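You operate a simulated robot arm through the tools that you are given. There is no shell and no other tool.

The job below is to be done with a simulated robot arm. You get a single attempt, and the scene is never put back.

JOB
Wipe the gauge window clean and zero the empty gauge, lamp lit.
Fine: wipe back on the white pad, lamp off at the end.

Only the result counts: the job must be done as asked and must still hold three seconds after the hand-in. Knocking over, shifting, dropping, spilling or breaking anything else fails it.

ROBOT AND FRAMES
A 7-joint arm with a two-finger parallel gripper, fixed in place. Base frame: the origin is on the floor under the middle of its stand, x ahead of it, y to its left, z up; the work surface is at about z = 800. Lengths are in mm, angles in degrees, forces in N, time in s.
With the tool pointing down near the work surface it reaches from about 340 to 780 mm from the base axis. Its first joint turns from -166.0 to 166.0 degrees. Payload 3.91 kg.
The TCP is the grasp point between the finger pads, 30 mm short of the fingertips. In the tool frame z runs along the fingers and y along their closing line. The gripper opens to 110 mm. The fingers are 20 mm wide and 10 mm thick; the gripper's body (48 by 112 mm) begins 55 mm behind the TCP.
Orientation is that of the tool frame in the base frame, as [roll, pitch, yaw] about the fixed x, y, z axes, in that order (R = Rz(yaw) Ry(pitch) Rx(roll)). With the fingers straight down and closing along the base's y, the tool's x points along the base's -x, its y along +y and its z along -z.

CONTROLS
- The arm moves only by the tool drive_tool. Its argument "plan" is a list of rows, each an object (a shift or turn left out is 0, a gripper value left out holds the last) with "linear": the shift along the base's x, y, z in mm, a list of three; "rot": the turn, a rotation vector about the base's x, y, z in degrees, a list of three; "gripper": the gripper command, from -1 (shut) to 1 (fully open), values between in proportion. In form: [{"linear": [dx, dy, dz], "rot": [ax, ay, az], "gripper": gripper}, ...]. A call has 1 to 20 rows; each row shifts and turns the commanded pose from where the row before left it. Rows are played at 5 a second. More than 50 mm and 8.6 degrees between two rows, or a gripper value outside its range, and nothing of the call is played. Where a pose cannot be reached the arm comes as near as it can. A force on the tool above 40 N (or 10 N above the force at the start of the call, whichever is more), or a blocked arm, ends the call early, and 0.2 s more pass. Each finger travels about 153 mm/s and halts on what it meets, pressing with about 26 N; the grip force reading is that of the motor and also rises with nothing between the fingers. The clock runs only during rows and for 0.2 s after the last one: add rows that do not move to give the fingers time. The reply holds the time, the measured pose of the TCP, the force on the tool along the base axes, the opening and the grip force, in the units named above and with some noise, with the torque about the TCP (base axes, N m) and any sound that the robot's microphone picked up, and new pictures: "views" is both (left out), scene, wrist or none.
- Cameras (640 x 400 px; columns grow to the right, rows downward): "scene" is fixed at [50.6, 501, 1578.6]; the picture's right is [-0.25, -0.97, 0.00], its down [-0.84, 0.21, -0.51] and it looks along [0.49, -0.12, -0.86] (base axes); focal length 312 px, centre (320, 200). "wrist" rides on the gripper at [77, 7, -114] in the tool frame; the picture's right is [-0.09, 1.00, 0.00], its down [-0.80, -0.07, -0.59] and it looks along [-0.59, -0.05, 0.80] (tool axes); focal length 270 px, centre (320, 200). There is no depth. A picture from a camera that has moved, and an enlarged one, comes with that camera's place and axes in the base frame and with its lens.
- slide_trunk(by): slides the trunk up (or, below 0, down) by that many mm; the arm rides with it, the base frame stays. It gives what a move gives, with no picture.
- close_up(camera, box): a new picture of the part [left, top, right, bottom] of that camera's present view, enlarged. No time passes.
- hand_in(): hands the job in; it is judged then, once.

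Places have to be worked out from the pictures, the camera data and where the tool is seen. Open the gripper and draw the arm clear of the work before you hand the job in, unless the task says otherwise.

The tools are called after "Request:" by a JSON object that holds its "api" and its "payload". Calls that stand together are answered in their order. drive_tool: Moves the arm, as the interface text tells. Its arguments: {"type":"object","properties":{"plan":{"type":"array","items":{"type":"object","properties":{"linear":{"type":"array","items":{"type":"number"}},"rot":{"type":"array","items":{"type":"number"}},"gripper":{"type":"number"}}}},"views":{"type":"string","enum":["both","scene","wrist","none"]}},"required":["plan"]} The other tools are called the same way: slide_trunk (by) moves the trunk up or down; close_up (camera, box) takes an enlarged picture of a part of a camera's view; hand_in () hands the job in.

At the start:

```text
time_s: 0.0
ee_pos: [408.8, 223.3, 1135.8]
tool_rot: [-179.9, 0.0, 180.0]
contact_force: [-0.4, 0.0, -0.5]
torque: [0.0, -0.02, 0.0]
finger_gap: 110.0
gripper_force: 0.1
trunk travel left (down, up): [-575.0, 35.0]
```

scene: 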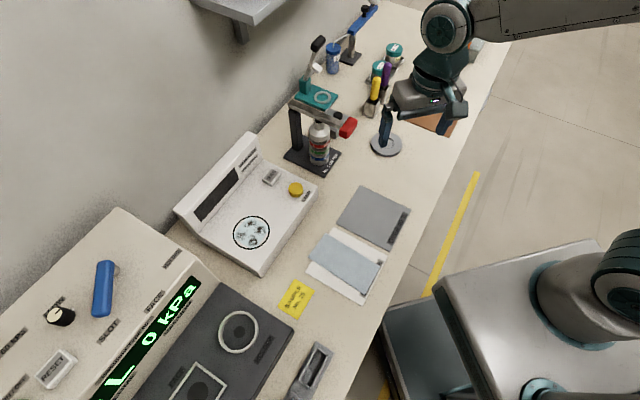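
wrist: 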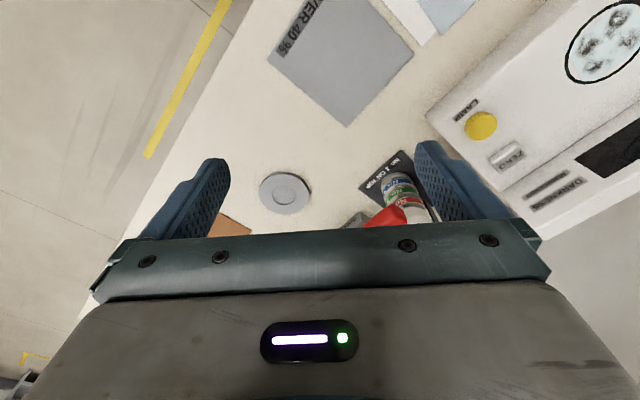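

The scene shows a white gauge with a dirty round window, a lamp button (yellow) and a zero button, plus a wipe on a white pad. I'll take enlarged pictures before moving anything.

Request:
{"api": "close_up", "payload": {"camera": "scene", "box": [160, 120, 340, 290]}}

Request:
{"api": "close_up", "payload": {"camera": "scene", "box": [260, 170, 430, 330]}}

Request:
{"api": "close_up", "payload": {"camera": "scene", "box": [0, 200, 340, 400]}}

Request:
{"api": "close_up", "payload": {"camera": "wrist", "box": [400, 0, 640, 230]}}

Request:
{"api": "close_up", "payload": {"camera": "wrist", "box": [230, 0, 470, 150]}}

Request:
{"api": "close_up", "payload": {"camera": "scene", "box": [260, 0, 480, 180]}}

```text
2.35 times, centred on (250, 205) of scene
camera zoom: at [50.6, 501.0, 1578.6], right [-0.25, -0.97, 0.0], down [-0.84, 0.21, -0.51], along [0.49, -0.12, -0.86], focal length 735 px, centre (485, 188)
```

zoom: 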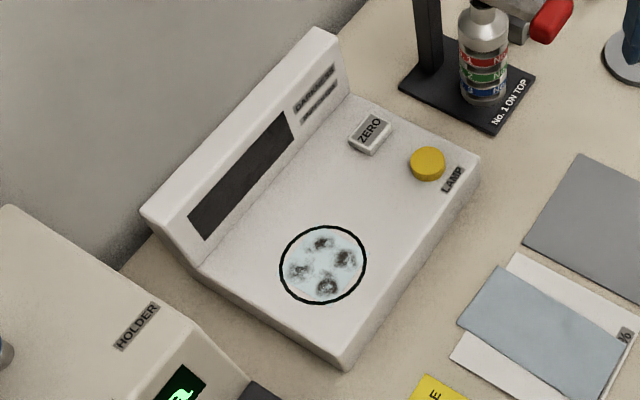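

```text
2.50 times, centred on (345, 250) of scene
camera zoom: at [50.6, 501.0, 1578.6], right [-0.25, -0.97, 0.0], down [-0.84, 0.21, -0.51], along [0.49, -0.12, -0.86], focal length 781 px, centre (258, 75)
```

zoom: 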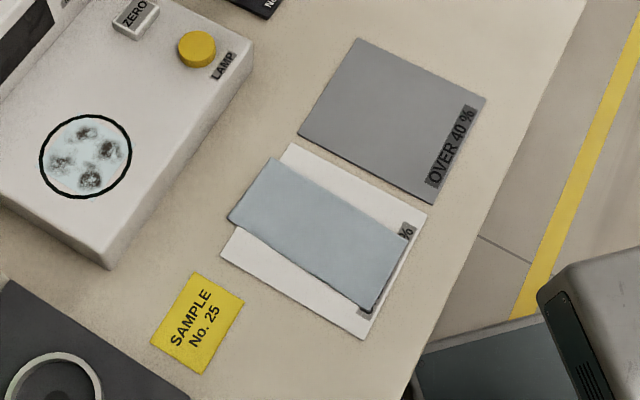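

```text
1.88 times, centred on (170, 300) of scene
camera zoom: at [50.6, 501.0, 1578.6], right [-0.25, -0.97, 0.0], down [-0.84, 0.21, -0.51], along [0.49, -0.12, -0.86], focal length 588 px, centre (602, 12)
```

zoom: 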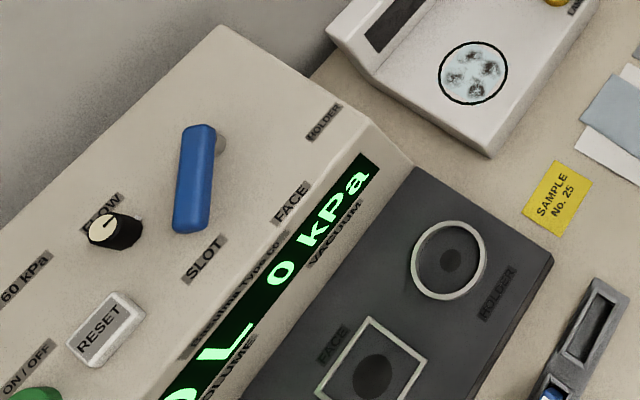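

```text
1.74 times, centred on (520, 115) of wrist
camera zoom: at [331.6, 229.8, 1250.7], right [0.09, 1.0, 0.0], down [0.8, -0.07, 0.59], along [0.59, -0.05, -0.8], focal length 470 px, centre (-28, 348)
```

zoom: 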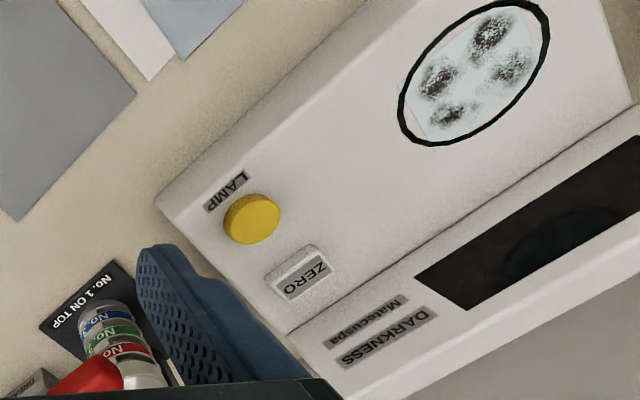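

```text
2.67 times, centred on (350, 75) of wrist
camera zoom: at [331.6, 229.8, 1250.7], right [0.09, 1.0, 0.0], down [0.8, -0.07, 0.59], along [0.59, -0.05, -0.8], focal length 721 px, centre (240, 533)
```

zoom: 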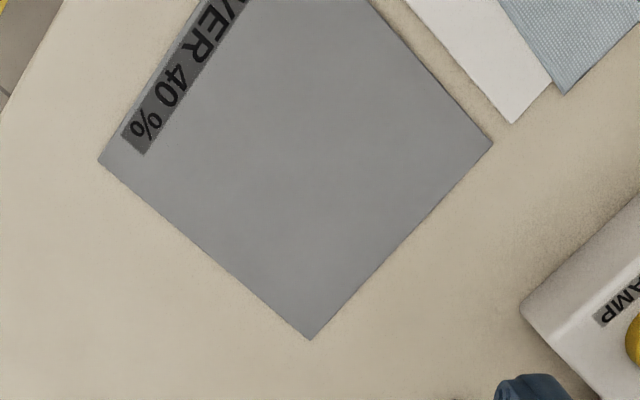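

```text
2.22 times, centred on (370, 90) of scene
camera zoom: at [50.6, 501.0, 1578.6], right [-0.25, -0.97, 0.0], down [-0.84, 0.21, -0.51], along [0.49, -0.12, -0.86], focal length 694 px, centre (209, 444)
```

zoom: 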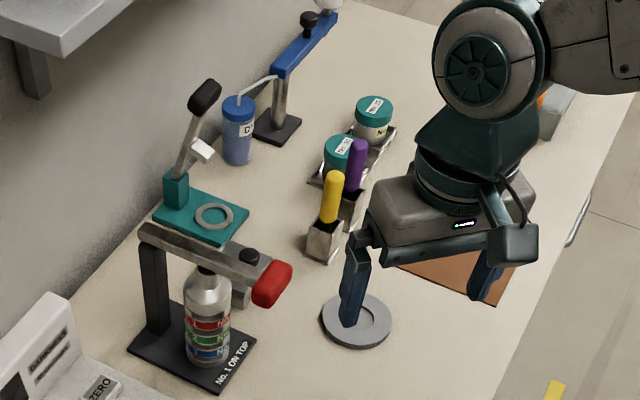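

The gauge's long side runs about 45° to the base axes. I put the wipe at about (296, 377), 87 by 170 mm, the window at about (411, 592, 858), LAMP at about (500, 457) and ZERO at about (559, 515). I'll turn the tool about 44° to match and move to a spot where the wrist camera sees the wipe and the gauge.

Request:
{"api": "drive_tool", "payload": {"plan": [{"linear": [-26, 16, -6], "rot": [0, 0, 7.33]}, {"linear": [-26, 16, -6], "rot": [0, 0, 7.33]}, {"linear": [-26, 16, -6], "rot": [0, 0, 7.33]}, {"linear": [-26, 16, -6], "rot": [0, 0, 7.33]}, {"linear": [-26, 16, -6], "rot": [0, 0, 7.33]}, {"linear": [-26, 16, -6], "rot": [0, 0, 7.33]}, {}, {}]}}

```text
time_s: 1.8
ee_pos: [254.1, 319.6, 1100.2]
tool_rot: [-180.0, 0.0, -136.1]
contact_force: [-0.5, 0.4, -0.1]
torque: [-0.01, -0.01, -0.01]
finger_gap: 110.0
gripper_force: 0.1
trunk travel left (down, up): [-575.0, 35.0]
camera wrist: at [192.6, 270.4, 1214.2], right [-0.63, 0.78, 0.0], down [0.63, 0.51, 0.59], along [0.46, 0.37, -0.8], focal length 270 px, centre (320, 200)
```

scene: 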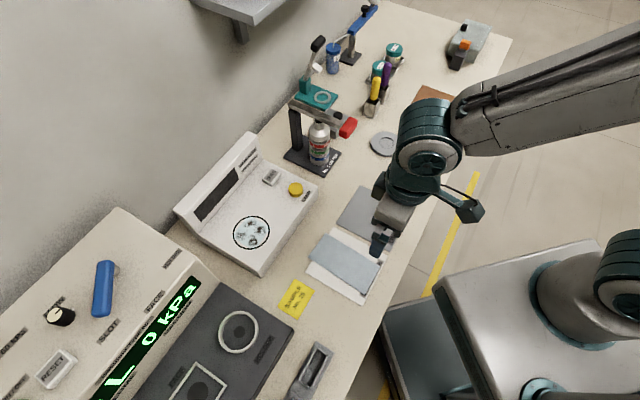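
wrist: 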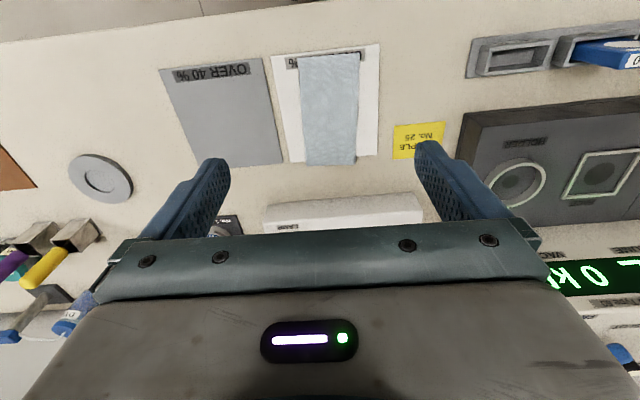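

The wrist picture is upside down, with the outward side at its bottom, and shows the wipe on the white pad from above. I'll enlarge the wipe, and the gauge beyond it, to see the wipe's thickness and shape.

Request:
{"api": "close_up", "payload": {"camera": "wrist", "box": [250, 30, 400, 180]}}

Request:
{"api": "close_up", "payload": {"camera": "scene", "box": [295, 220, 395, 310]}}

Request:
{"api": "close_up", "payload": {"camera": "scene", "box": [170, 130, 290, 230]}}

```text
2.67 times, centred on (325, 105) of wrist
camera zoom: at [192.6, 270.4, 1214.2], right [-0.63, 0.78, 0.0], down [0.63, 0.51, 0.59], along [0.46, 0.37, -0.8], focal length 721 px, centre (307, 453)
```

zoom: 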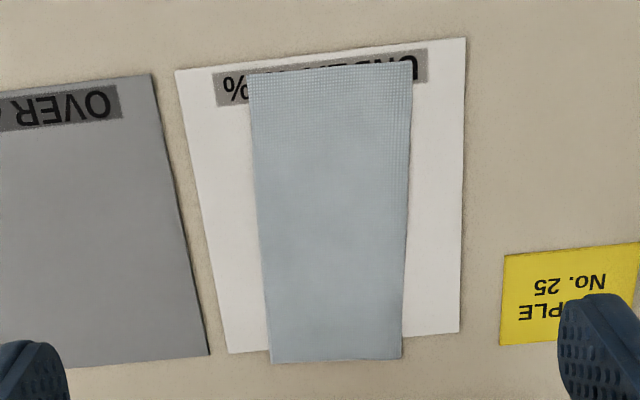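

```text
4.44 times, centred on (345, 265) of scene
camera zoom: at [50.6, 501.0, 1578.6], right [-0.25, -0.97, 0.0], down [-0.84, 0.21, -0.51], along [0.49, -0.12, -0.86], focal length 1388 px, centre (209, -89)
```

zoom: 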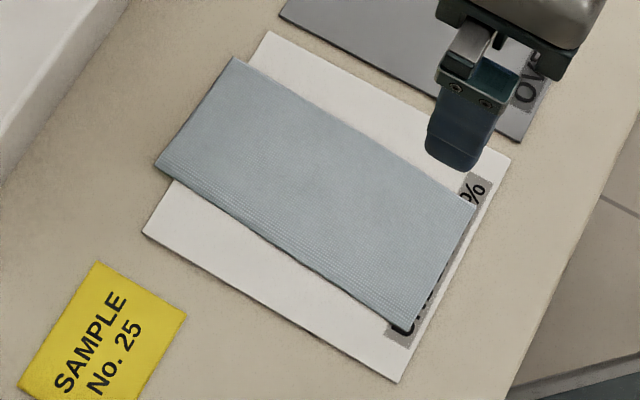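

```text
4.00 times, centred on (230, 180) of scene
camera zoom: at [50.6, 501.0, 1578.6], right [-0.25, -0.97, 0.0], down [-0.84, 0.21, -0.51], along [0.49, -0.12, -0.86], focal length 1249 px, centre (680, 280)
```

zoom: 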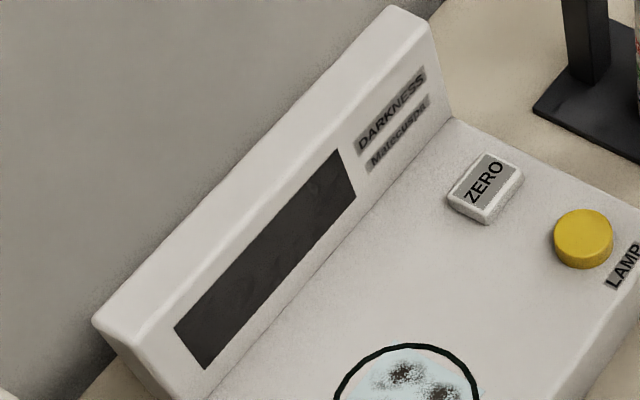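

The wipe looks like a thin soft cloth lying flat, centred at about (295, 375), with its long axis near 42°. I'll come straight down above its middle to TCP z ≈ 900 and look again.

Request:
{"api": "drive_tool", "payload": {"plan": [{"linear": [8.3, 11, -40], "rot": [0, 0, -1.5]}, {"linear": [8.3, 11, -40]}, {"linear": [8.3, 11, -40]}, {"linear": [8.3, 11, -40]}, {"linear": [8.2, 10.9, -40]}, {}]}}

```text
time_s: 3.2
ee_pos: [295.4, 373.7, 900.6]
tool_rot: [179.9, 0.0, -137.6]
contact_force: [0.0, 0.0, 0.9]
torque: [-0.03, 0.03, 0.01]
finger_gap: 109.9
gripper_force: 0.0
trunk travel left (down, up): [-575.0, 35.0]
camera wrist: at [233.3, 326.3, 1014.8], right [-0.61, 0.79, 0.0], down [0.64, 0.49, 0.59], along [0.47, 0.36, -0.8], focal length 270 px, centre (320, 200)
```

scene: 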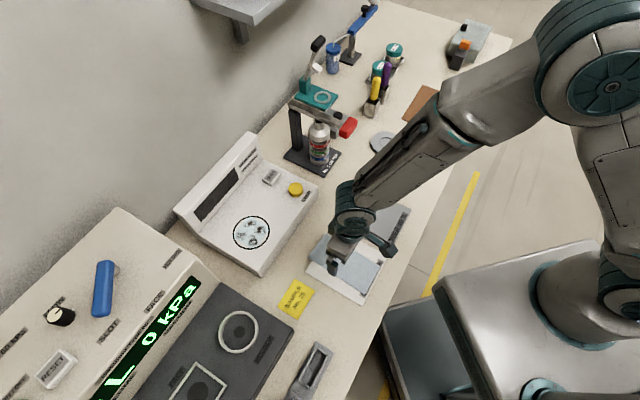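
wrist: 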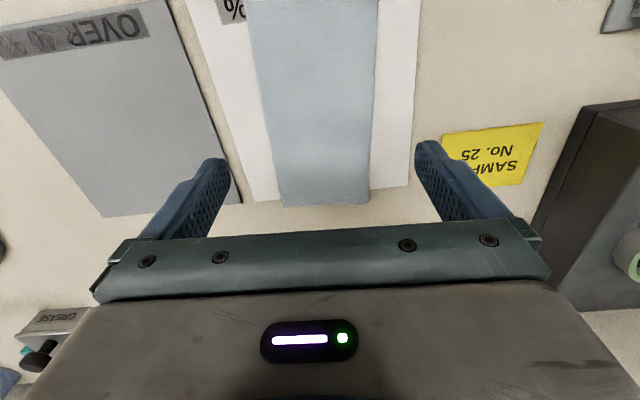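

The point straight below the TCP falls on the middle of the wipe, between the fingers. I'll narrow the gap to about 45 mm and go down close to the cloth, so I can feel for it in small steps.

Request:
{"api": "drive_tool", "payload": {"plan": [{"linear": [0, 0, -25], "gripper": -0.18}, {"linear": [0, 0, -25]}, {"linear": [0, 0, -8]}, {}], "views": "both"}}

```text
time_s: 4.2
ee_pos: [294.9, 375.1, 842.2]
tool_rot: [-180.0, 0.0, -137.6]
contact_force: [-0.3, -0.6, 0.4]
torque: [0.0, -0.01, -0.01]
finger_gap: 45.2
gripper_force: 0.1
trunk travel left (down, up): [-575.0, 35.0]
camera wrist: at [233.5, 326.7, 956.4], right [-0.61, 0.79, 0.0], down [0.64, 0.49, 0.59], along [0.47, 0.36, -0.8], focal length 270 px, centre (320, 200)
```

scene: 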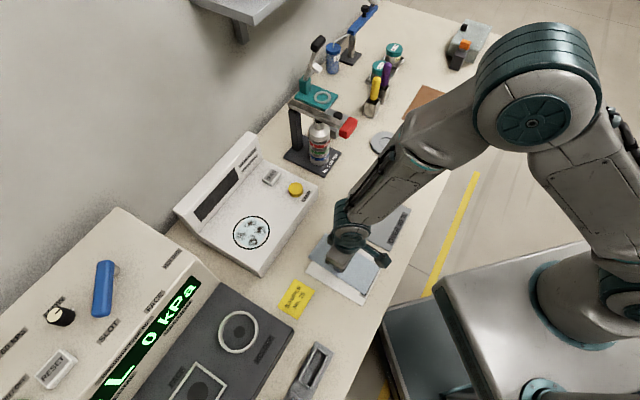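
wrist: 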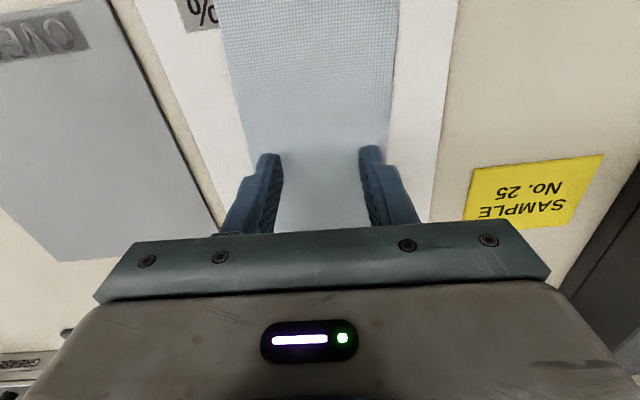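

The tips are about 10 mm above the cloth, centred on it. I'll go down in small steps and watch the vertical force.

Request:
{"api": "drive_tool", "payload": {"plan": [{"linear": [0, 0, -3]}, {"linear": [0, 0, -2]}, {}], "views": "none"}}

Request:
{"api": "drive_tool", "payload": {"plan": [{"linear": [0, 0, -1]}, {"linear": [0, 0, -1]}, {}], "views": "none"}}

```text
time_s: 5.0
ee_pos: [295.0, 376.0, 837.1]
tool_rot: [180.0, 0.0, -137.5]
contact_force: [-0.6, -0.5, 0.4]
torque: [-0.01, 0.03, 0.04]
finger_gap: 45.1
gripper_force: 0.0
trunk travel left (down, up): [-575.0, 35.0]
```

```text
time_s: 5.8
ee_pos: [296.3, 375.5, 835.3]
tool_rot: [180.0, 0.0, -137.5]
contact_force: [0.4, 0.5, 1.2]
torque: [0.01, -0.03, 0.01]
finger_gap: 45.2
gripper_force: 0.1
trunk travel left (down, up): [-575.0, 35.0]
```

There's no clear contact yet at TCP z 835, with the tips near 805. I'll keep going down 1 mm at a time.

Request:
{"api": "drive_tool", "payload": {"plan": [{"linear": [0, 0, -1]}, {}], "views": "none"}}

Request:
{"api": "drive_tool", "payload": {"plan": [{"linear": [0, 0, -1]}, {}], "views": "wrist"}}

```text
time_s: 6.4
ee_pos: [296.1, 377.0, 834.3]
tool_rot: [180.0, 0.1, -137.5]
contact_force: [0.5, -0.7, 7.8]
torque: [-0.11, -0.15, -0.01]
finger_gap: 45.0
gripper_force: 0.2
trunk travel left (down, up): [-575.0, 35.0]
```

```text
time_s: 7.0
ee_pos: [295.8, 375.1, 834.1]
tool_rot: [-180.0, 0.2, -137.5]
contact_force: [2.3, 0.5, 22.6]
torque: [-0.37, -0.32, 0.04]
finger_gap: 45.2
gripper_force: 0.2
trunk travel left (down, up): [-575.0, 35.0]
camera wrist: at [232.7, 326.8, 948.6], right [-0.61, 0.79, 0.0], down [0.64, 0.49, 0.6], along [0.47, 0.36, -0.8], focal length 270 px, centre (320, 200)
```

wrist: 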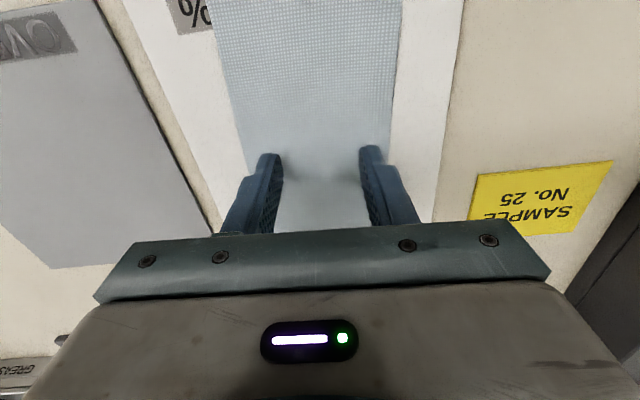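

Contact began near TCP z 834.3, which puts the cloth's top at about z 804, and the force is now about 22 N. I'll ease off slightly and close the fingers to gather a fold.

Request:
{"api": "drive_tool", "payload": {"plan": [{"linear": [0, 0, 0.6]}, {"gripper": -1}, {}, {}, {}], "views": "both"}}

```text
time_s: 8.2
ee_pos: [295.7, 373.3, 834.4]
tool_rot: [180.0, 0.1, -137.6]
contact_force: [1.5, -5.0, 24.0]
torque: [-0.28, -0.12, 0.01]
finger_gap: 2.4
gripper_force: 26.0
trunk travel left (down, up): [-575.0, 35.0]
camera wrist: at [232.6, 325.8, 948.8], right [-0.61, 0.79, 0.0], down [0.64, 0.49, 0.6], along [0.47, 0.36, -0.8], focal length 270 px, centre (320, 200)
```

scene: 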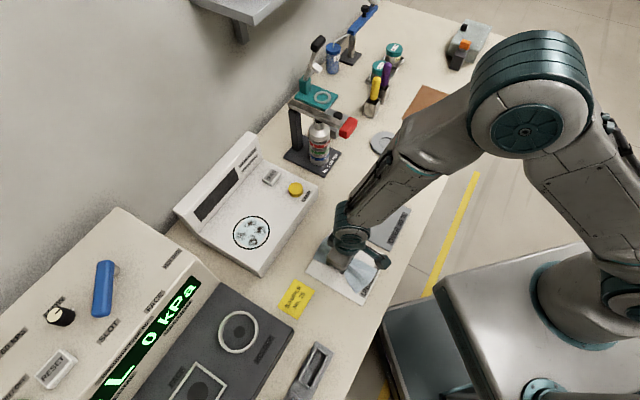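
wrist: 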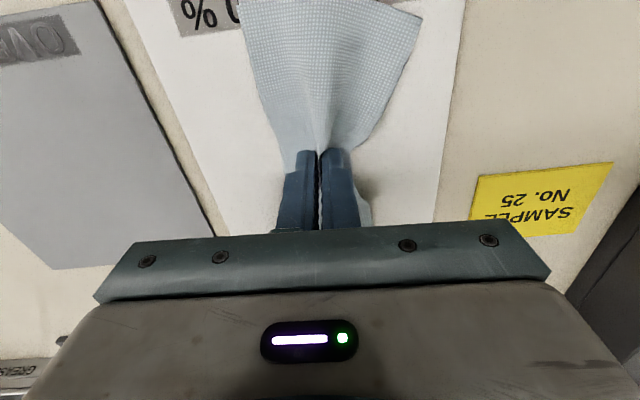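

The fingers gathered the cloth and a two-layer fold is clamped, with the gap at 2.4 mm. I'll lift slowly to check that it holds.

Request:
{"api": "drive_tool", "payload": {"plan": [{"linear": [0, 0, 5]}, {"linear": [0, 0, 15]}, {"linear": [0, 0, 20]}, {"linear": [0, 0, 25]}, {"linear": [0, 0, 25]}, {"linear": [0, 0, 25]}, {}], "views": "both"}}

```text
time_s: 9.8
ee_pos: [294.4, 375.6, 948.5]
tool_rot: [-180.0, 0.1, -137.5]
contact_force: [0.0, 0.1, 0.9]
torque: [0.0, 0.0, -0.02]
finger_gap: 2.5
gripper_force: 26.0
trunk travel left (down, up): [-575.0, 35.0]
camera wrist: at [232.5, 327.4, 1063.1], right [-0.61, 0.79, 0.0], down [0.64, 0.49, 0.59], along [0.47, 0.36, -0.8], focal length 270 px, centre (320, 200)
```

scene: 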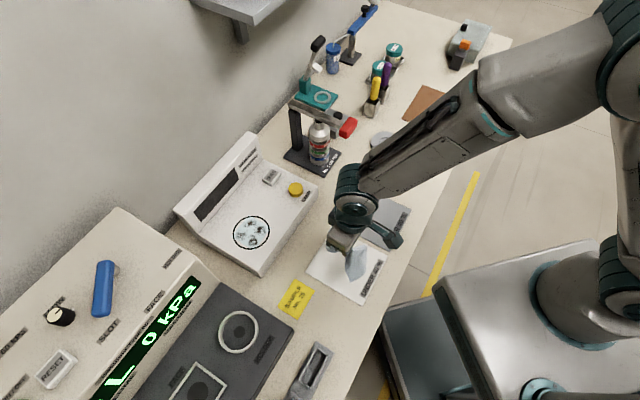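
wrist: 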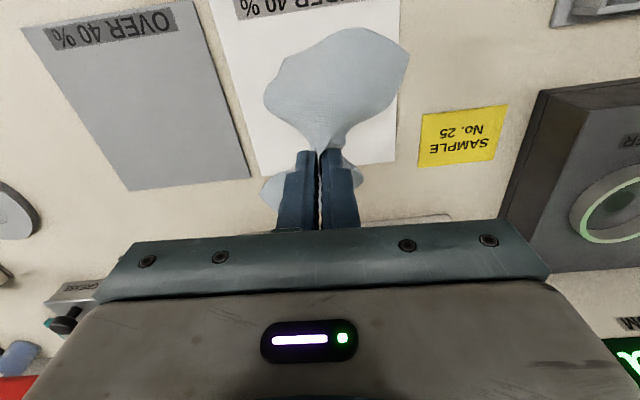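

The wipe is held and hangs freely, and nothing below it moved. I'll raise it and move towards the window, keeping the drape above the gauge, then look for the window's exact place.

Request:
{"api": "drive_tool", "payload": {"plan": [{"linear": [0, 0, 35]}, {"linear": [0, 0, 35]}, {"linear": [15, 25, 0]}, {"linear": [15, 30, 0]}, {"linear": [15, 30, 0]}, {"linear": [0, 20, 0]}, {}, {}], "views": "both"}}

```text
time_s: 11.6
ee_pos: [339.4, 481.2, 1018.2]
tool_rot: [-179.9, -0.1, -137.5]
contact_force: [0.0, 0.6, -0.4]
torque: [-0.02, -0.01, -0.01]
finger_gap: 2.3
gripper_force: 26.0
trunk travel left (down, up): [-575.0, 35.0]
camera wrist: at [276.9, 432.8, 1133.3], right [-0.61, 0.79, 0.0], down [0.64, 0.49, 0.59], along [0.47, 0.36, -0.8], focal length 270 px, centre (320, 200)
```

scene: 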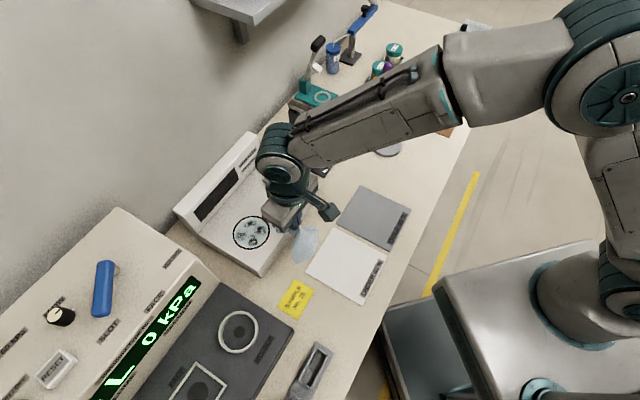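
wrist: 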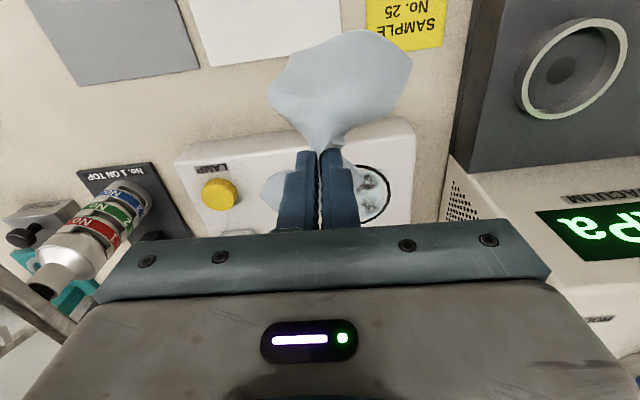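

The window is partly hidden behind the fingers but fits about (411, 592). I'll enlarge both views to work out the height and tilt of the gauge's top.

Request:
{"api": "close_up", "payload": {"camera": "wrist", "box": [160, 100, 430, 240]}}

Request:
{"api": "close_up", "payload": {"camera": "scene", "box": [170, 130, 330, 290]}}

```text
2.37 times, centred on (295, 170) of wrist
camera zoom: at [276.9, 432.8, 1133.3], right [-0.61, 0.79, 0.0], down [0.64, 0.49, 0.59], along [0.47, 0.36, -0.8], focal length 641 px, centre (379, 271)
```

zoom: 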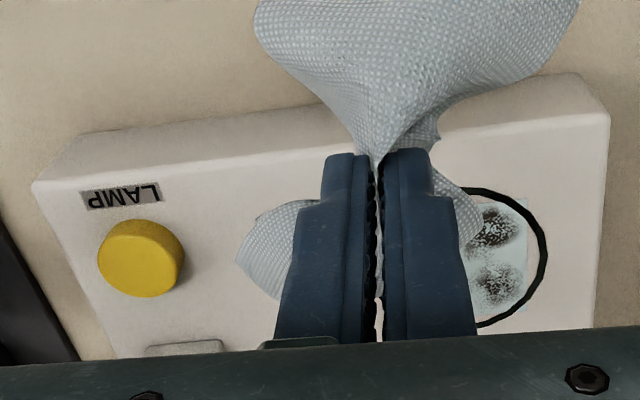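

```text
2.50 times, centred on (250, 210) of scene
camera zoom: at [50.6, 501.0, 1578.6], right [-0.25, -0.97, 0.0], down [-0.84, 0.21, -0.51], along [0.49, -0.12, -0.86], focal length 781 px, centre (495, 175)
```

zoom: 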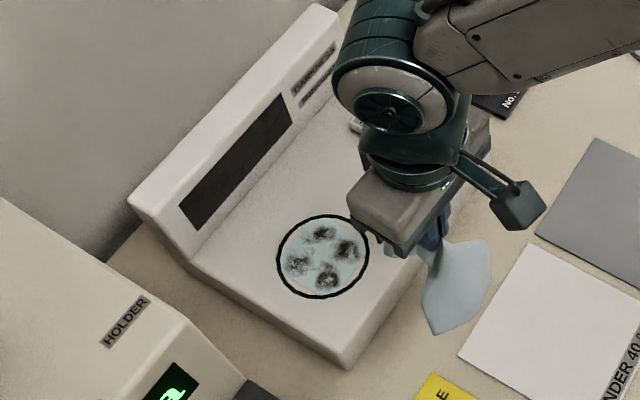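

The gauge top comes out flat at about z 858. The four dirt spots lie about 24 mm either side of the window centre (411, 591), along base x and y, and the panel stands far enough back. I'll move above the window and lower to just above it.

Request:
{"api": "drive_tool", "payload": {"plan": [{"linear": [24, 37, 0]}, {"linear": [24, 37, 0]}, {"linear": [24, 37.5, 0]}, {"linear": [0, 0, -30]}, {"linear": [0, 0, -30]}, {"linear": [0, 0, -25]}, {"linear": [0, 0, -20]}, {}, {}], "views": "both"}}

```text
time_s: 13.6
ee_pos: [410.8, 592.3, 914.4]
tool_rot: [180.0, 0.0, -137.5]
contact_force: [-1.2, -1.1, 0.9]
torque: [0.0, 0.0, -0.02]
finger_gap: 2.1
gripper_force: 26.2
trunk travel left (down, up): [-575.0, 35.0]
camera wrist: at [349.7, 543.7, 1028.3], right [-0.61, 0.79, 0.0], down [0.64, 0.49, 0.59], along [0.47, 0.36, -0.8], focal length 270 px, centre (320, 200)
```

scene: 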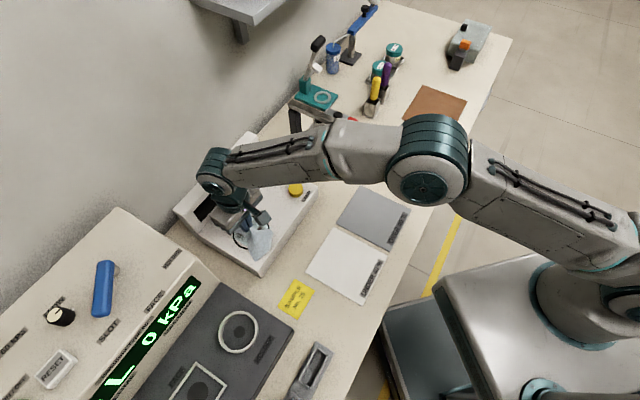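
wrist: 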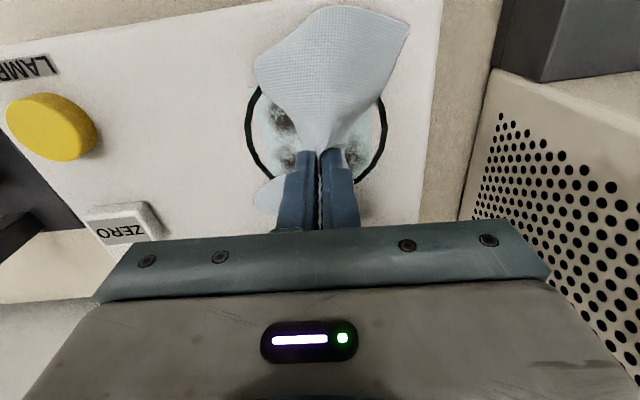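

The tips are about 25 mm above the window. I'll enlarge the wrist view to check the centring before I press.

Request:
{"api": "close_up", "payload": {"camera": "wrist", "box": [220, 50, 420, 230]}}

Request:
{"api": "close_up", "payload": {"camera": "scene", "box": [190, 170, 300, 270]}}

```text
2.22 times, centred on (320, 140) of wrist
camera zoom: at [349.7, 543.7, 1028.3], right [-0.61, 0.79, 0.0], down [0.64, 0.49, 0.59], along [0.47, 0.36, -0.8], focal length 601 px, centre (320, 333)
```

zoom: 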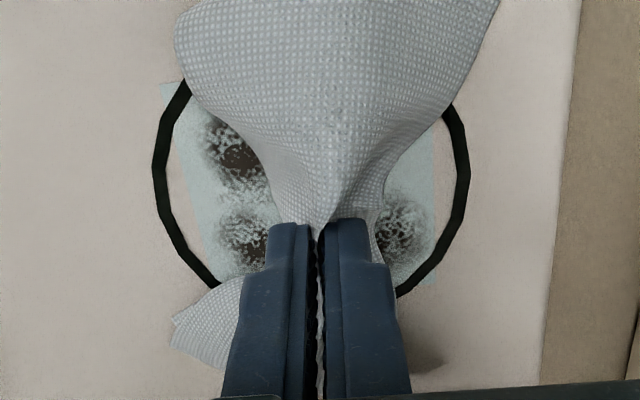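

```text
4.00 times, centred on (245, 220) of scene
camera zoom: at [50.6, 501.0, 1578.6], right [-0.25, -0.97, 0.0], down [-0.84, 0.21, -0.51], along [0.49, -0.12, -0.86], focal length 1249 px, centre (620, 120)
```

zoom: 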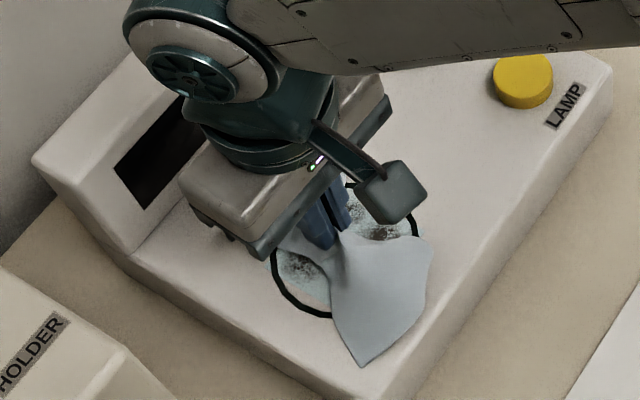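

The dirt is centred at about (409, 590). I'll shift to the first raster corner, at (407, 553), and lower until I feel contact.

Request:
{"api": "drive_tool", "payload": {"plan": [{"linear": [-1.8, -19, 0]}, {"linear": [-1.8, -19, 0]}, {"linear": [0, 0, -8]}, {"linear": [0, 0, -6]}, {"linear": [0, 0, -4]}, {}], "views": "none"}}

Request:
{"api": "drive_tool", "payload": {"plan": [{"linear": [0, 0, -2]}, {"linear": [0, 0, -1]}, {}], "views": "wrist"}}

```text
time_s: 15.0
ee_pos: [408.9, 553.6, 895.8]
tool_rot: [-180.0, 0.1, -137.5]
contact_force: [0.1, -0.3, 0.8]
torque: [0.01, 0.02, 0.01]
finger_gap: 2.2
gripper_force: 26.0
trunk travel left (down, up): [-575.0, 35.0]
```

```text
time_s: 15.8
ee_pos: [408.8, 553.0, 892.8]
tool_rot: [180.0, 0.0, -137.4]
contact_force: [-0.6, 0.6, 1.8]
torque: [0.01, 0.0, 0.02]
finger_gap: 2.5
gripper_force: 25.9
trunk travel left (down, up): [-575.0, 35.0]
camera wrist: at [346.2, 505.5, 1007.3], right [-0.61, 0.79, 0.0], down [0.64, 0.49, 0.59], along [0.47, 0.36, -0.8], focal length 270 px, centre (320, 200)
```

wrist: 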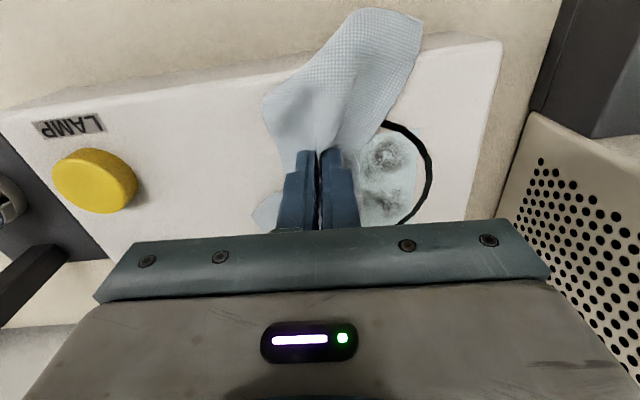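

The cloth now lies on the gauge and the force is only about 2 N. I'll go on down 1 mm at a time until it presses firmly.

Request:
{"api": "drive_tool", "payload": {"plan": [{"linear": [0, 0, -1]}, {}], "views": "none"}}

Request:
{"api": "drive_tool", "payload": {"plan": [{"linear": [0, 0, -1]}, {}], "views": "none"}}

Request:
{"api": "drive_tool", "payload": {"plan": [{"linear": [0, 0, -1]}, {}], "views": "none"}}

```text
time_s: 16.4
ee_pos: [408.7, 553.3, 892.0]
tool_rot: [180.0, 0.0, -137.5]
contact_force: [0.0, -1.0, 3.7]
torque: [0.01, -0.03, 0.0]
finger_gap: 2.5
gripper_force: 26.1
trunk travel left (down, up): [-575.0, 35.0]
```

```text
time_s: 17.0
ee_pos: [408.0, 554.7, 892.1]
tool_rot: [179.9, 0.1, -137.5]
contact_force: [1.1, -1.0, 9.1]
torque: [-0.03, -0.04, 0.03]
finger_gap: 2.4
gripper_force: 26.0
trunk travel left (down, up): [-575.0, 35.0]
```

```text
time_s: 17.6
ee_pos: [410.1, 553.8, 891.5]
tool_rot: [-180.0, 0.2, -137.5]
contact_force: [2.2, 0.2, 17.2]
torque: [0.04, -0.11, 0.02]
finger_gap: 2.5
gripper_force: 26.4
trunk travel left (down, up): [-575.0, 35.0]
```

It's pressing at about 17 N. I'll ease off a little and make the first slow sweep across the near side of the window, then check the force and the look of the window.

Request:
{"api": "drive_tool", "payload": {"plan": [{"linear": [0, 0, 0.5]}, {"linear": [-6.8, 7.4, 0]}, {"linear": [-7, 7.7, 0]}, {"linear": [-7, 7.7, 0]}, {"linear": [-7, 7.7, 0]}, {"linear": [-7, 7.7, 0]}, {}], "views": "both"}}

```text
time_s: 19.2
ee_pos: [372.9, 591.2, 891.8]
tool_rot: [180.0, 0.1, -137.5]
contact_force: [2.9, -3.0, 17.4]
torque: [-0.08, -0.14, 0.0]
finger_gap: 2.3
gripper_force: 25.9
trunk travel left (down, up): [-575.0, 35.0]
camera wrist: at [310.4, 542.7, 1006.1], right [-0.61, 0.79, 0.0], down [0.64, 0.49, 0.6], along [0.47, 0.36, -0.8], focal length 270 px, centre (320, 200)
```

scene: 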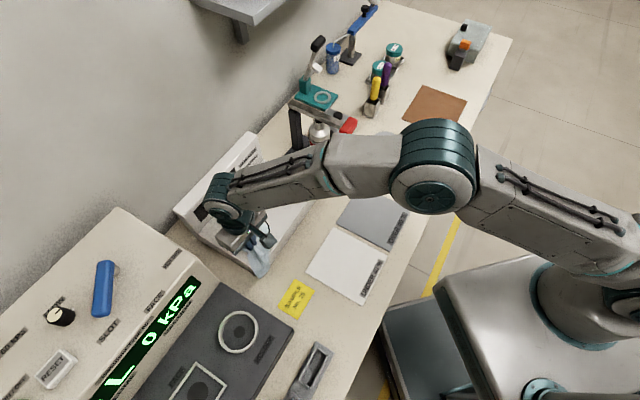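
wrist: 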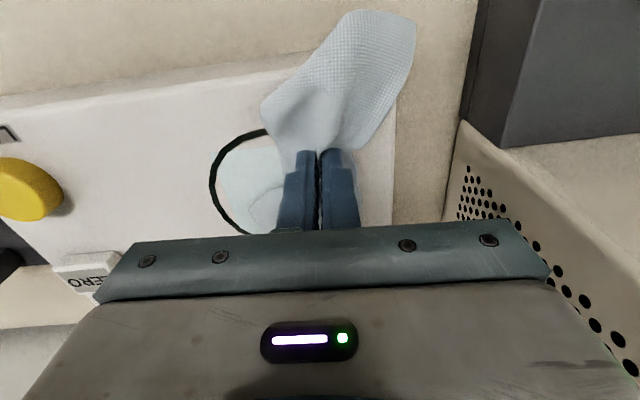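

The sweep took dirt off and the force stays steady at about 17 N. I'll continue the raster over the middle of the window.

Request:
{"api": "drive_tool", "payload": {"plan": [{"linear": [9.6, 8.8, 0]}, {"linear": [7.6, -8.25, 0]}, {"linear": [7.6, -8.25, 0]}, {"linear": [7.6, -8.25, 0]}, {"linear": [7.6, -8.25, 0]}, {"linear": [7.6, -8.25, 0]}, {"linear": [9.6, 8.8, 0]}, {"linear": [-8.5, 9.3, 0]}, {"linear": [-8.5, 9.3, 0]}, {"linear": [-8.5, 9.3, 0]}, {"linear": [-8.5, 9.3, 0]}, {"linear": [-8.5, 9.3, 0]}, {}], "views": "wrist"}}

```text
time_s: 22.0
ee_pos: [386.9, 614.4, 891.1]
tool_rot: [180.0, 0.0, -137.4]
contact_force: [4.0, -3.0, 21.6]
torque: [-0.1, -0.16, 0.01]
finger_gap: 2.5
gripper_force: 25.9
trunk travel left (down, up): [-575.0, 35.0]
camera wrist: at [325.4, 565.6, 1006.0], right [-0.61, 0.79, 0.0], down [0.64, 0.49, 0.6], along [0.47, 0.36, -0.8], focal length 270 px, centre (320, 200)
```

wrist: 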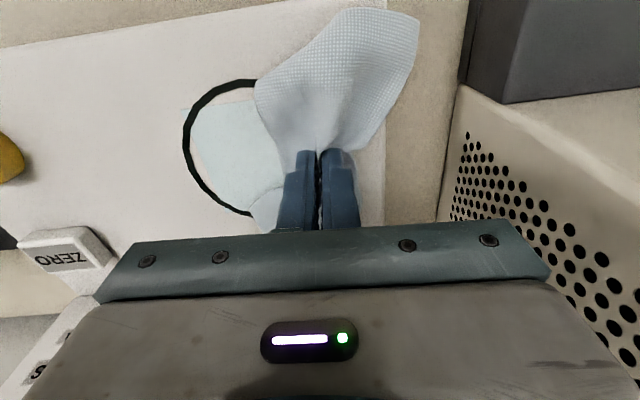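

The visible part of the window looks clean now. I'll finish the far lines of the raster, easing the press slightly.

Request:
{"api": "drive_tool", "payload": {"plan": [{"linear": [9.6, 8.8, 0.3]}, {"linear": [8.5, -9.3, 0]}, {"linear": [8.5, -9.3, 0]}, {"linear": [8.5, -9.3, 0]}, {"linear": [8.5, -9.3, 0]}, {"linear": [8.5, -9.3, 0]}, {"linear": [9.6, 8.8, 0]}, {"linear": [-9.1, 9.9, 0]}, {"linear": [-9.1, 9.9, 0]}, {"linear": [-9.1, 9.9, 0]}, {"linear": [-9.1, 9.9, 0]}, {}], "views": "wrist"}}

```text
time_s: 24.6
ee_pos: [412.9, 624.7, 891.3]
tool_rot: [180.0, 0.1, -137.5]
contact_force: [3.0, -3.3, 14.1]
torque: [-0.11, -0.1, -0.03]
finger_gap: 2.6
gripper_force: 26.1
trunk travel left (down, up): [-575.0, 35.0]
camera wrist: at [350.8, 576.9, 1006.2], right [-0.61, 0.79, 0.0], down [0.64, 0.49, 0.6], along [0.47, 0.36, -0.8], focal length 270 px, centre (320, 200)
```

wrist: 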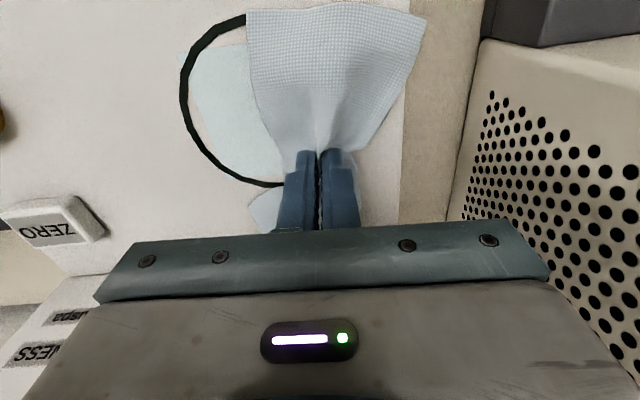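

All the raster lines are done. I'll lift straight up, swing back towards the pad and look at the bare window.

Request:
{"api": "drive_tool", "payload": {"plan": [{"linear": [0, 0, 10]}, {"linear": [0, 0, 25]}, {"linear": [0, 0, 35]}, {"linear": [0, 0, 35]}, {"linear": [0, 0, 25]}, {"linear": [-18, -37, 0]}, {"linear": [-20, -40, 0]}, {"linear": [-20, -40, 0]}, {"linear": [-20, -40, 0]}, {"linear": [-20, -45, 0]}, {"linear": [-18, -45, 0]}, {}, {}], "views": "both"}}

```text
time_s: 27.4
ee_pos: [297.2, 378.2, 1022.0]
tool_rot: [180.0, 0.0, -137.5]
contact_force: [0.6, -0.3, 0.1]
torque: [-0.02, 0.0, -0.01]
finger_gap: 2.8
gripper_force: 25.8
trunk travel left (down, up): [-575.0, 35.0]
camera wrist: at [235.0, 331.0, 1136.4], right [-0.61, 0.79, 0.0], down [0.64, 0.49, 0.59], along [0.47, 0.36, -0.8], focal length 270 px, centre (320, 200)
```

scene: 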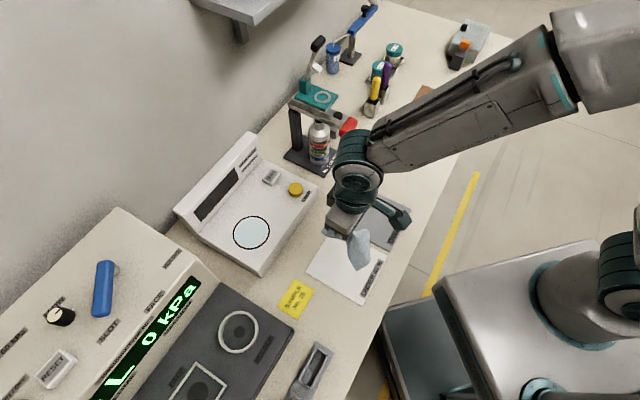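
wrist: 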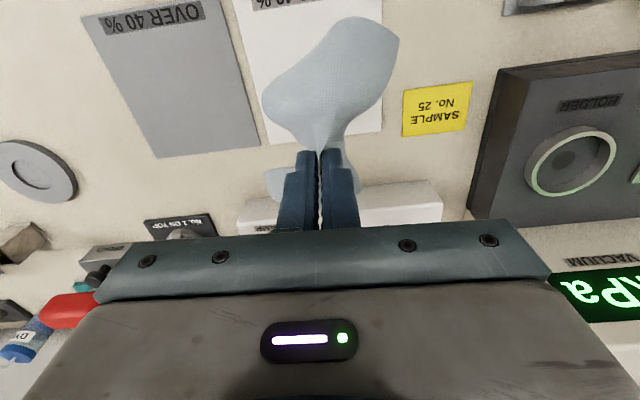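

The window looks clean from here. I'll enlarge it to make sure no dirt is left before I put the wipe down.

Request:
{"api": "close_up", "payload": {"camera": "scene", "box": [215, 200, 285, 260]}}

Request:
{"api": "close_up", "payload": {"camera": "scene", "box": [290, 170, 430, 320]}}

```text
6.67 times, centred on (250, 230) of scene
camera zoom: at [50.6, 501.0, 1578.6], right [-0.25, -0.97, 0.0], down [-0.84, 0.21, -0.51], along [0.49, -0.12, -0.86], focal length 2082 px, centre (787, 0)
```

zoom: 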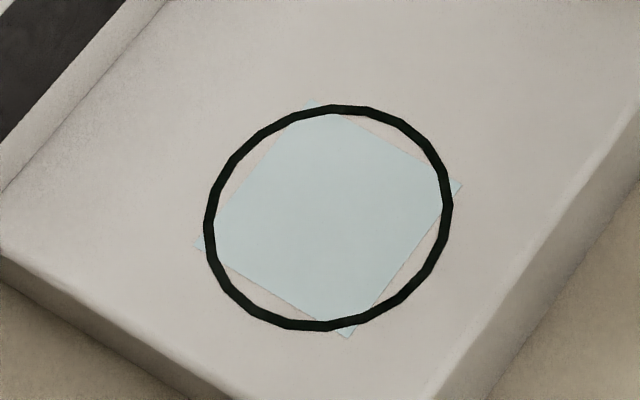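

```text
2.67 times, centred on (360, 245) of scene
camera zoom: at [50.6, 501.0, 1578.6], right [-0.25, -0.97, 0.0], down [-0.84, 0.21, -0.51], along [0.49, -0.12, -0.86], focal length 833 px, centre (213, 80)
```

zoom: 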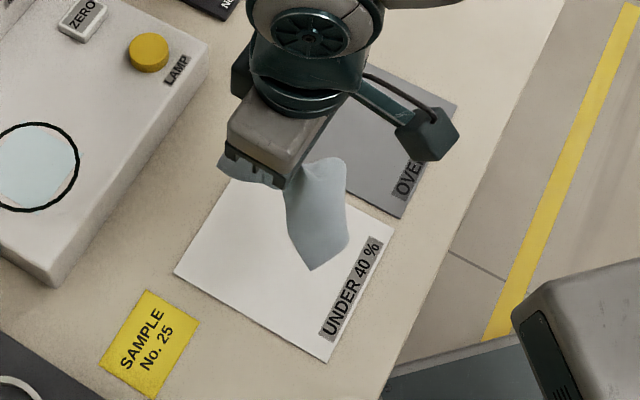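

The window is fully clean. The pad's centre comes out at about (291, 372), so I'll lower the wipe there until it lies on the pad.

Request:
{"api": "drive_tool", "payload": {"plan": [{"linear": [-5, -5, -30]}, {"linear": [0, 0, -40]}, {"linear": [0, 0, -40]}, {"linear": [0, 0, -30]}, {"linear": [0, 0, -20]}, {"linear": [0, 0, -12]}, {"linear": [0, 0, -8]}, {"linear": [0, 0, -4]}, {}, {}], "views": "both"}}

```text
time_s: 29.6
ee_pos: [292.8, 374.2, 837.7]
tool_rot: [-179.9, 0.0, -137.6]
contact_force: [0.8, -0.6, 0.4]
torque: [-0.01, -0.02, 0.03]
finger_gap: 2.3
gripper_force: 26.0
trunk travel left (down, up): [-575.0, 35.0]
camera wrist: at [230.4, 325.5, 951.0], right [-0.61, 0.79, 0.0], down [0.64, 0.49, 0.59], along [0.47, 0.36, -0.8], focal length 270 px, centre (320, 200)
```

scene: 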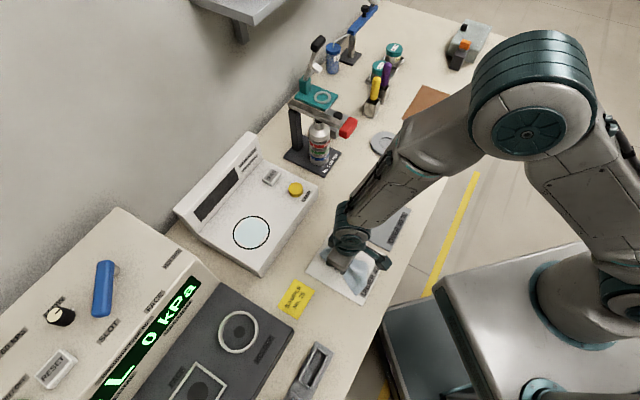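
wrist: 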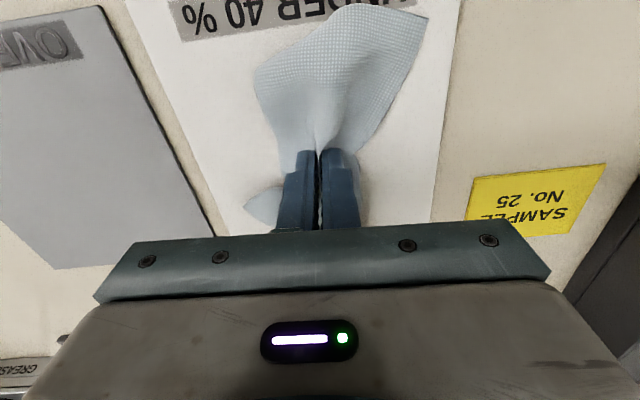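

The wipe lies on the pad with the tips about 3 mm above contact. I'll lower a touch more and open the fingers slowly to let it go.

Request:
{"api": "drive_tool", "payload": {"plan": [{"linear": [0, 0, -2]}, {"gripper": -0.85}, {"gripper": -0.7}, {"gripper": -0.55}, {"gripper": -0.4}, {}, {}], "views": "both"}}

```text
time_s: 31.2
ee_pos: [293.0, 373.5, 835.0]
tool_rot: [180.0, 0.0, -137.5]
contact_force: [-1.0, 1.6, 7.8]
torque: [-0.03, -0.17, 0.01]
finger_gap: 32.1
gripper_force: 0.1
trunk travel left (down, up): [-575.0, 35.0]
camera wrist: at [230.0, 325.4, 949.2], right [-0.61, 0.79, 0.0], down [0.64, 0.49, 0.59], along [0.47, 0.36, -0.8], focal length 270 px, centre (320, 200)
```

scene: 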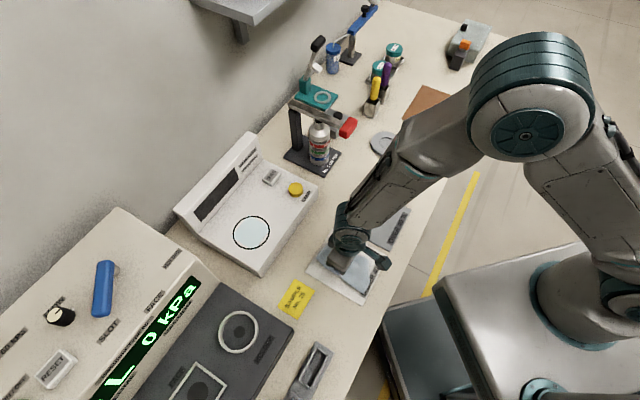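
wrist: 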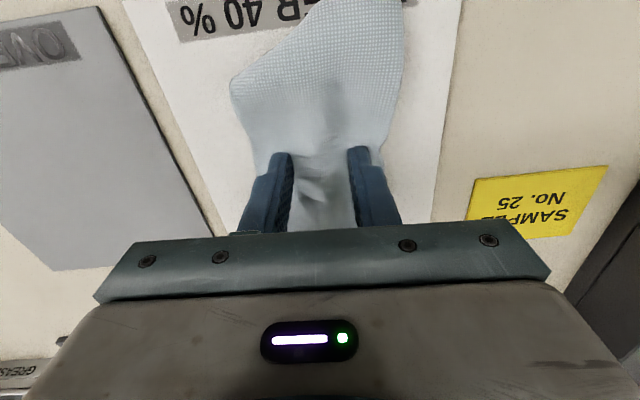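

The cloth came loose and spread out again between the fingers. I'll lift straight up, slowly at first, and check that it stays on the pad.

Request:
{"api": "drive_tool", "payload": {"plan": [{"linear": [0, 0, 3]}, {"linear": [0, 0, 7]}, {"linear": [0, 0, 15]}, {"linear": [0, 0, 30]}, {"linear": [0, 0, 40]}, {"linear": [0, 0, 40]}, {"linear": [0, 0, 40]}, {}], "views": "both"}}

```text
time_s: 33.0
ee_pos: [291.1, 374.3, 1009.8]
tool_rot: [180.0, 0.0, -137.5]
contact_force: [1.0, -0.3, -0.6]
torque: [0.02, -0.01, -0.02]
finger_gap: 32.9
gripper_force: 0.1
trunk travel left (down, up): [-575.0, 35.0]
camera wrist: at [229.6, 326.1, 1124.7], right [-0.61, 0.79, 0.0], down [0.64, 0.49, 0.59], along [0.47, 0.36, -0.8], focal length 270 px, centre (320, 200)
```

scene: 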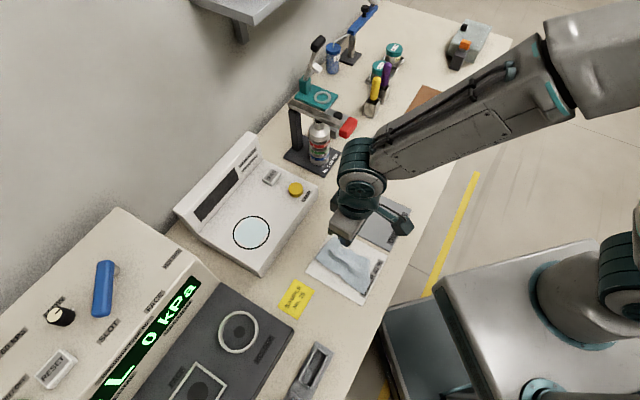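
wrist: 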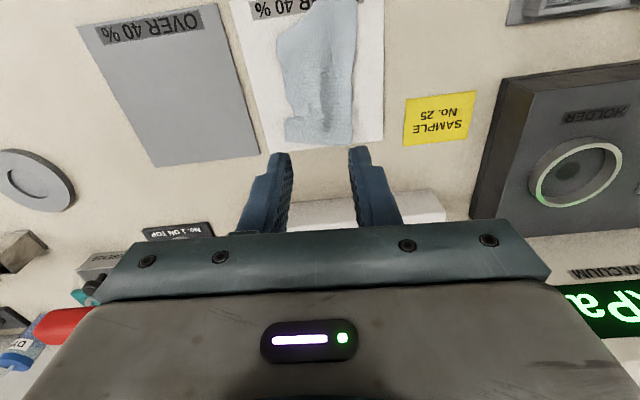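

The wipe lies wholly on the white pad and the gauge is empty. Next is the LAMP button: I'll close the fingers and move to just above where I judge it to be, about (500, 451), staying high.

Request:
{"api": "drive_tool", "payload": {"plan": [{"linear": [41, 15, 0], "gripper": -1}, {"linear": [42, 15, 0]}, {"linear": [42, 15, 0]}, {"linear": [42, 16, 0]}, {"linear": [41, 16, 0]}, {"linear": [0, 0, -30]}, {"linear": [0, 0, -20]}, {}, {}], "views": "both"}}

```text
time_s: 35.0
ee_pos: [500.9, 451.3, 960.2]
tool_rot: [-180.0, 0.0, -137.5]
contact_force: [-1.1, 0.1, -0.3]
torque: [0.01, 0.02, 0.03]
finger_gap: 0.0
gripper_force: 25.9
trunk travel left (down, up): [-575.0, 35.0]
camera wrist: at [437.5, 403.2, 1074.2], right [-0.61, 0.79, 0.0], down [0.64, 0.49, 0.59], along [0.47, 0.36, -0.8], focal length 270 px, centre (320, 200)
```

scene: 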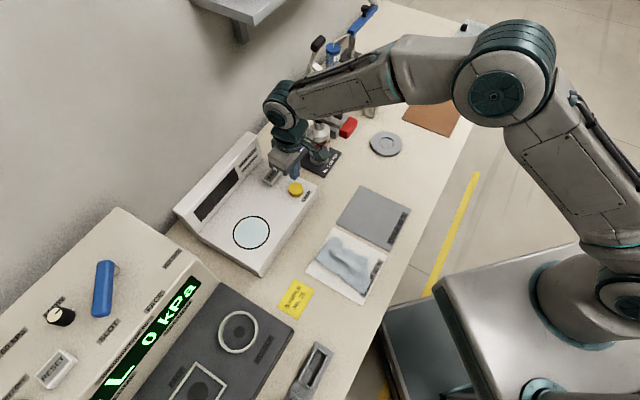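
wrist: 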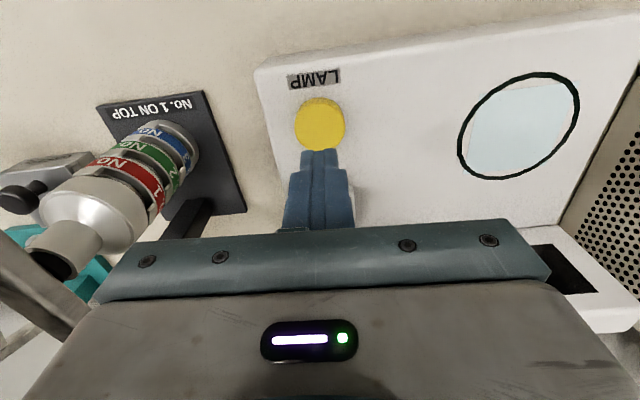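

The lamp button sits exactly below the TCP in the wrist view (predicted row 126, seen at about 125). I'll go down to just above it and then feel for it in small steps.

Request:
{"api": "drive_tool", "payload": {"plan": [{"linear": [0, 0, -25]}, {"linear": [0, 0, -18]}, {"linear": [0, 0, -7]}, {}], "views": "wrist"}}

Request:
{"api": "drive_tool", "payload": {"plan": [{"linear": [0, 0, -2]}, {"linear": [0, 0, -2]}, {}], "views": "none"}}

```text
time_s: 36.0
ee_pos: [500.9, 450.5, 908.8]
tool_rot: [179.9, -0.1, -137.5]
contact_force: [0.1, -0.2, -0.7]
torque: [0.01, 0.01, 0.02]
finger_gap: 0.0
gripper_force: 26.3
trunk travel left (down, up): [-575.0, 35.0]
camera wrist: at [438.0, 402.5, 1023.7], right [-0.61, 0.79, 0.0], down [0.64, 0.49, 0.59], along [0.47, 0.36, -0.8], focal length 270 px, centre (320, 200)
```

wrist: 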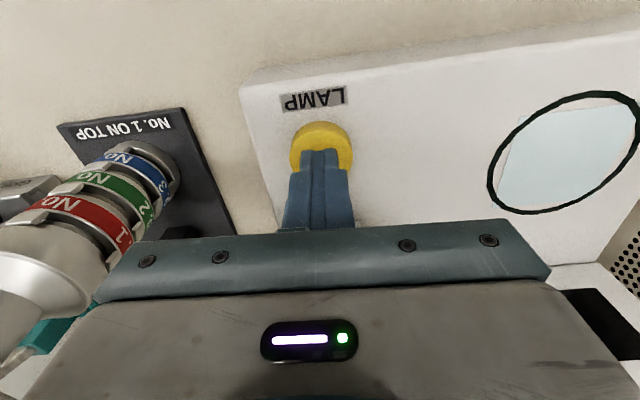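

```text
time_s: 36.8
ee_pos: [501.1, 450.6, 905.2]
tool_rot: [-180.0, -0.1, -137.6]
contact_force: [-0.8, 0.0, 0.0]
torque: [0.01, 0.04, -0.01]
finger_gap: 0.0
gripper_force: 25.9
trunk travel left (down, up): [-575.0, 35.0]
```

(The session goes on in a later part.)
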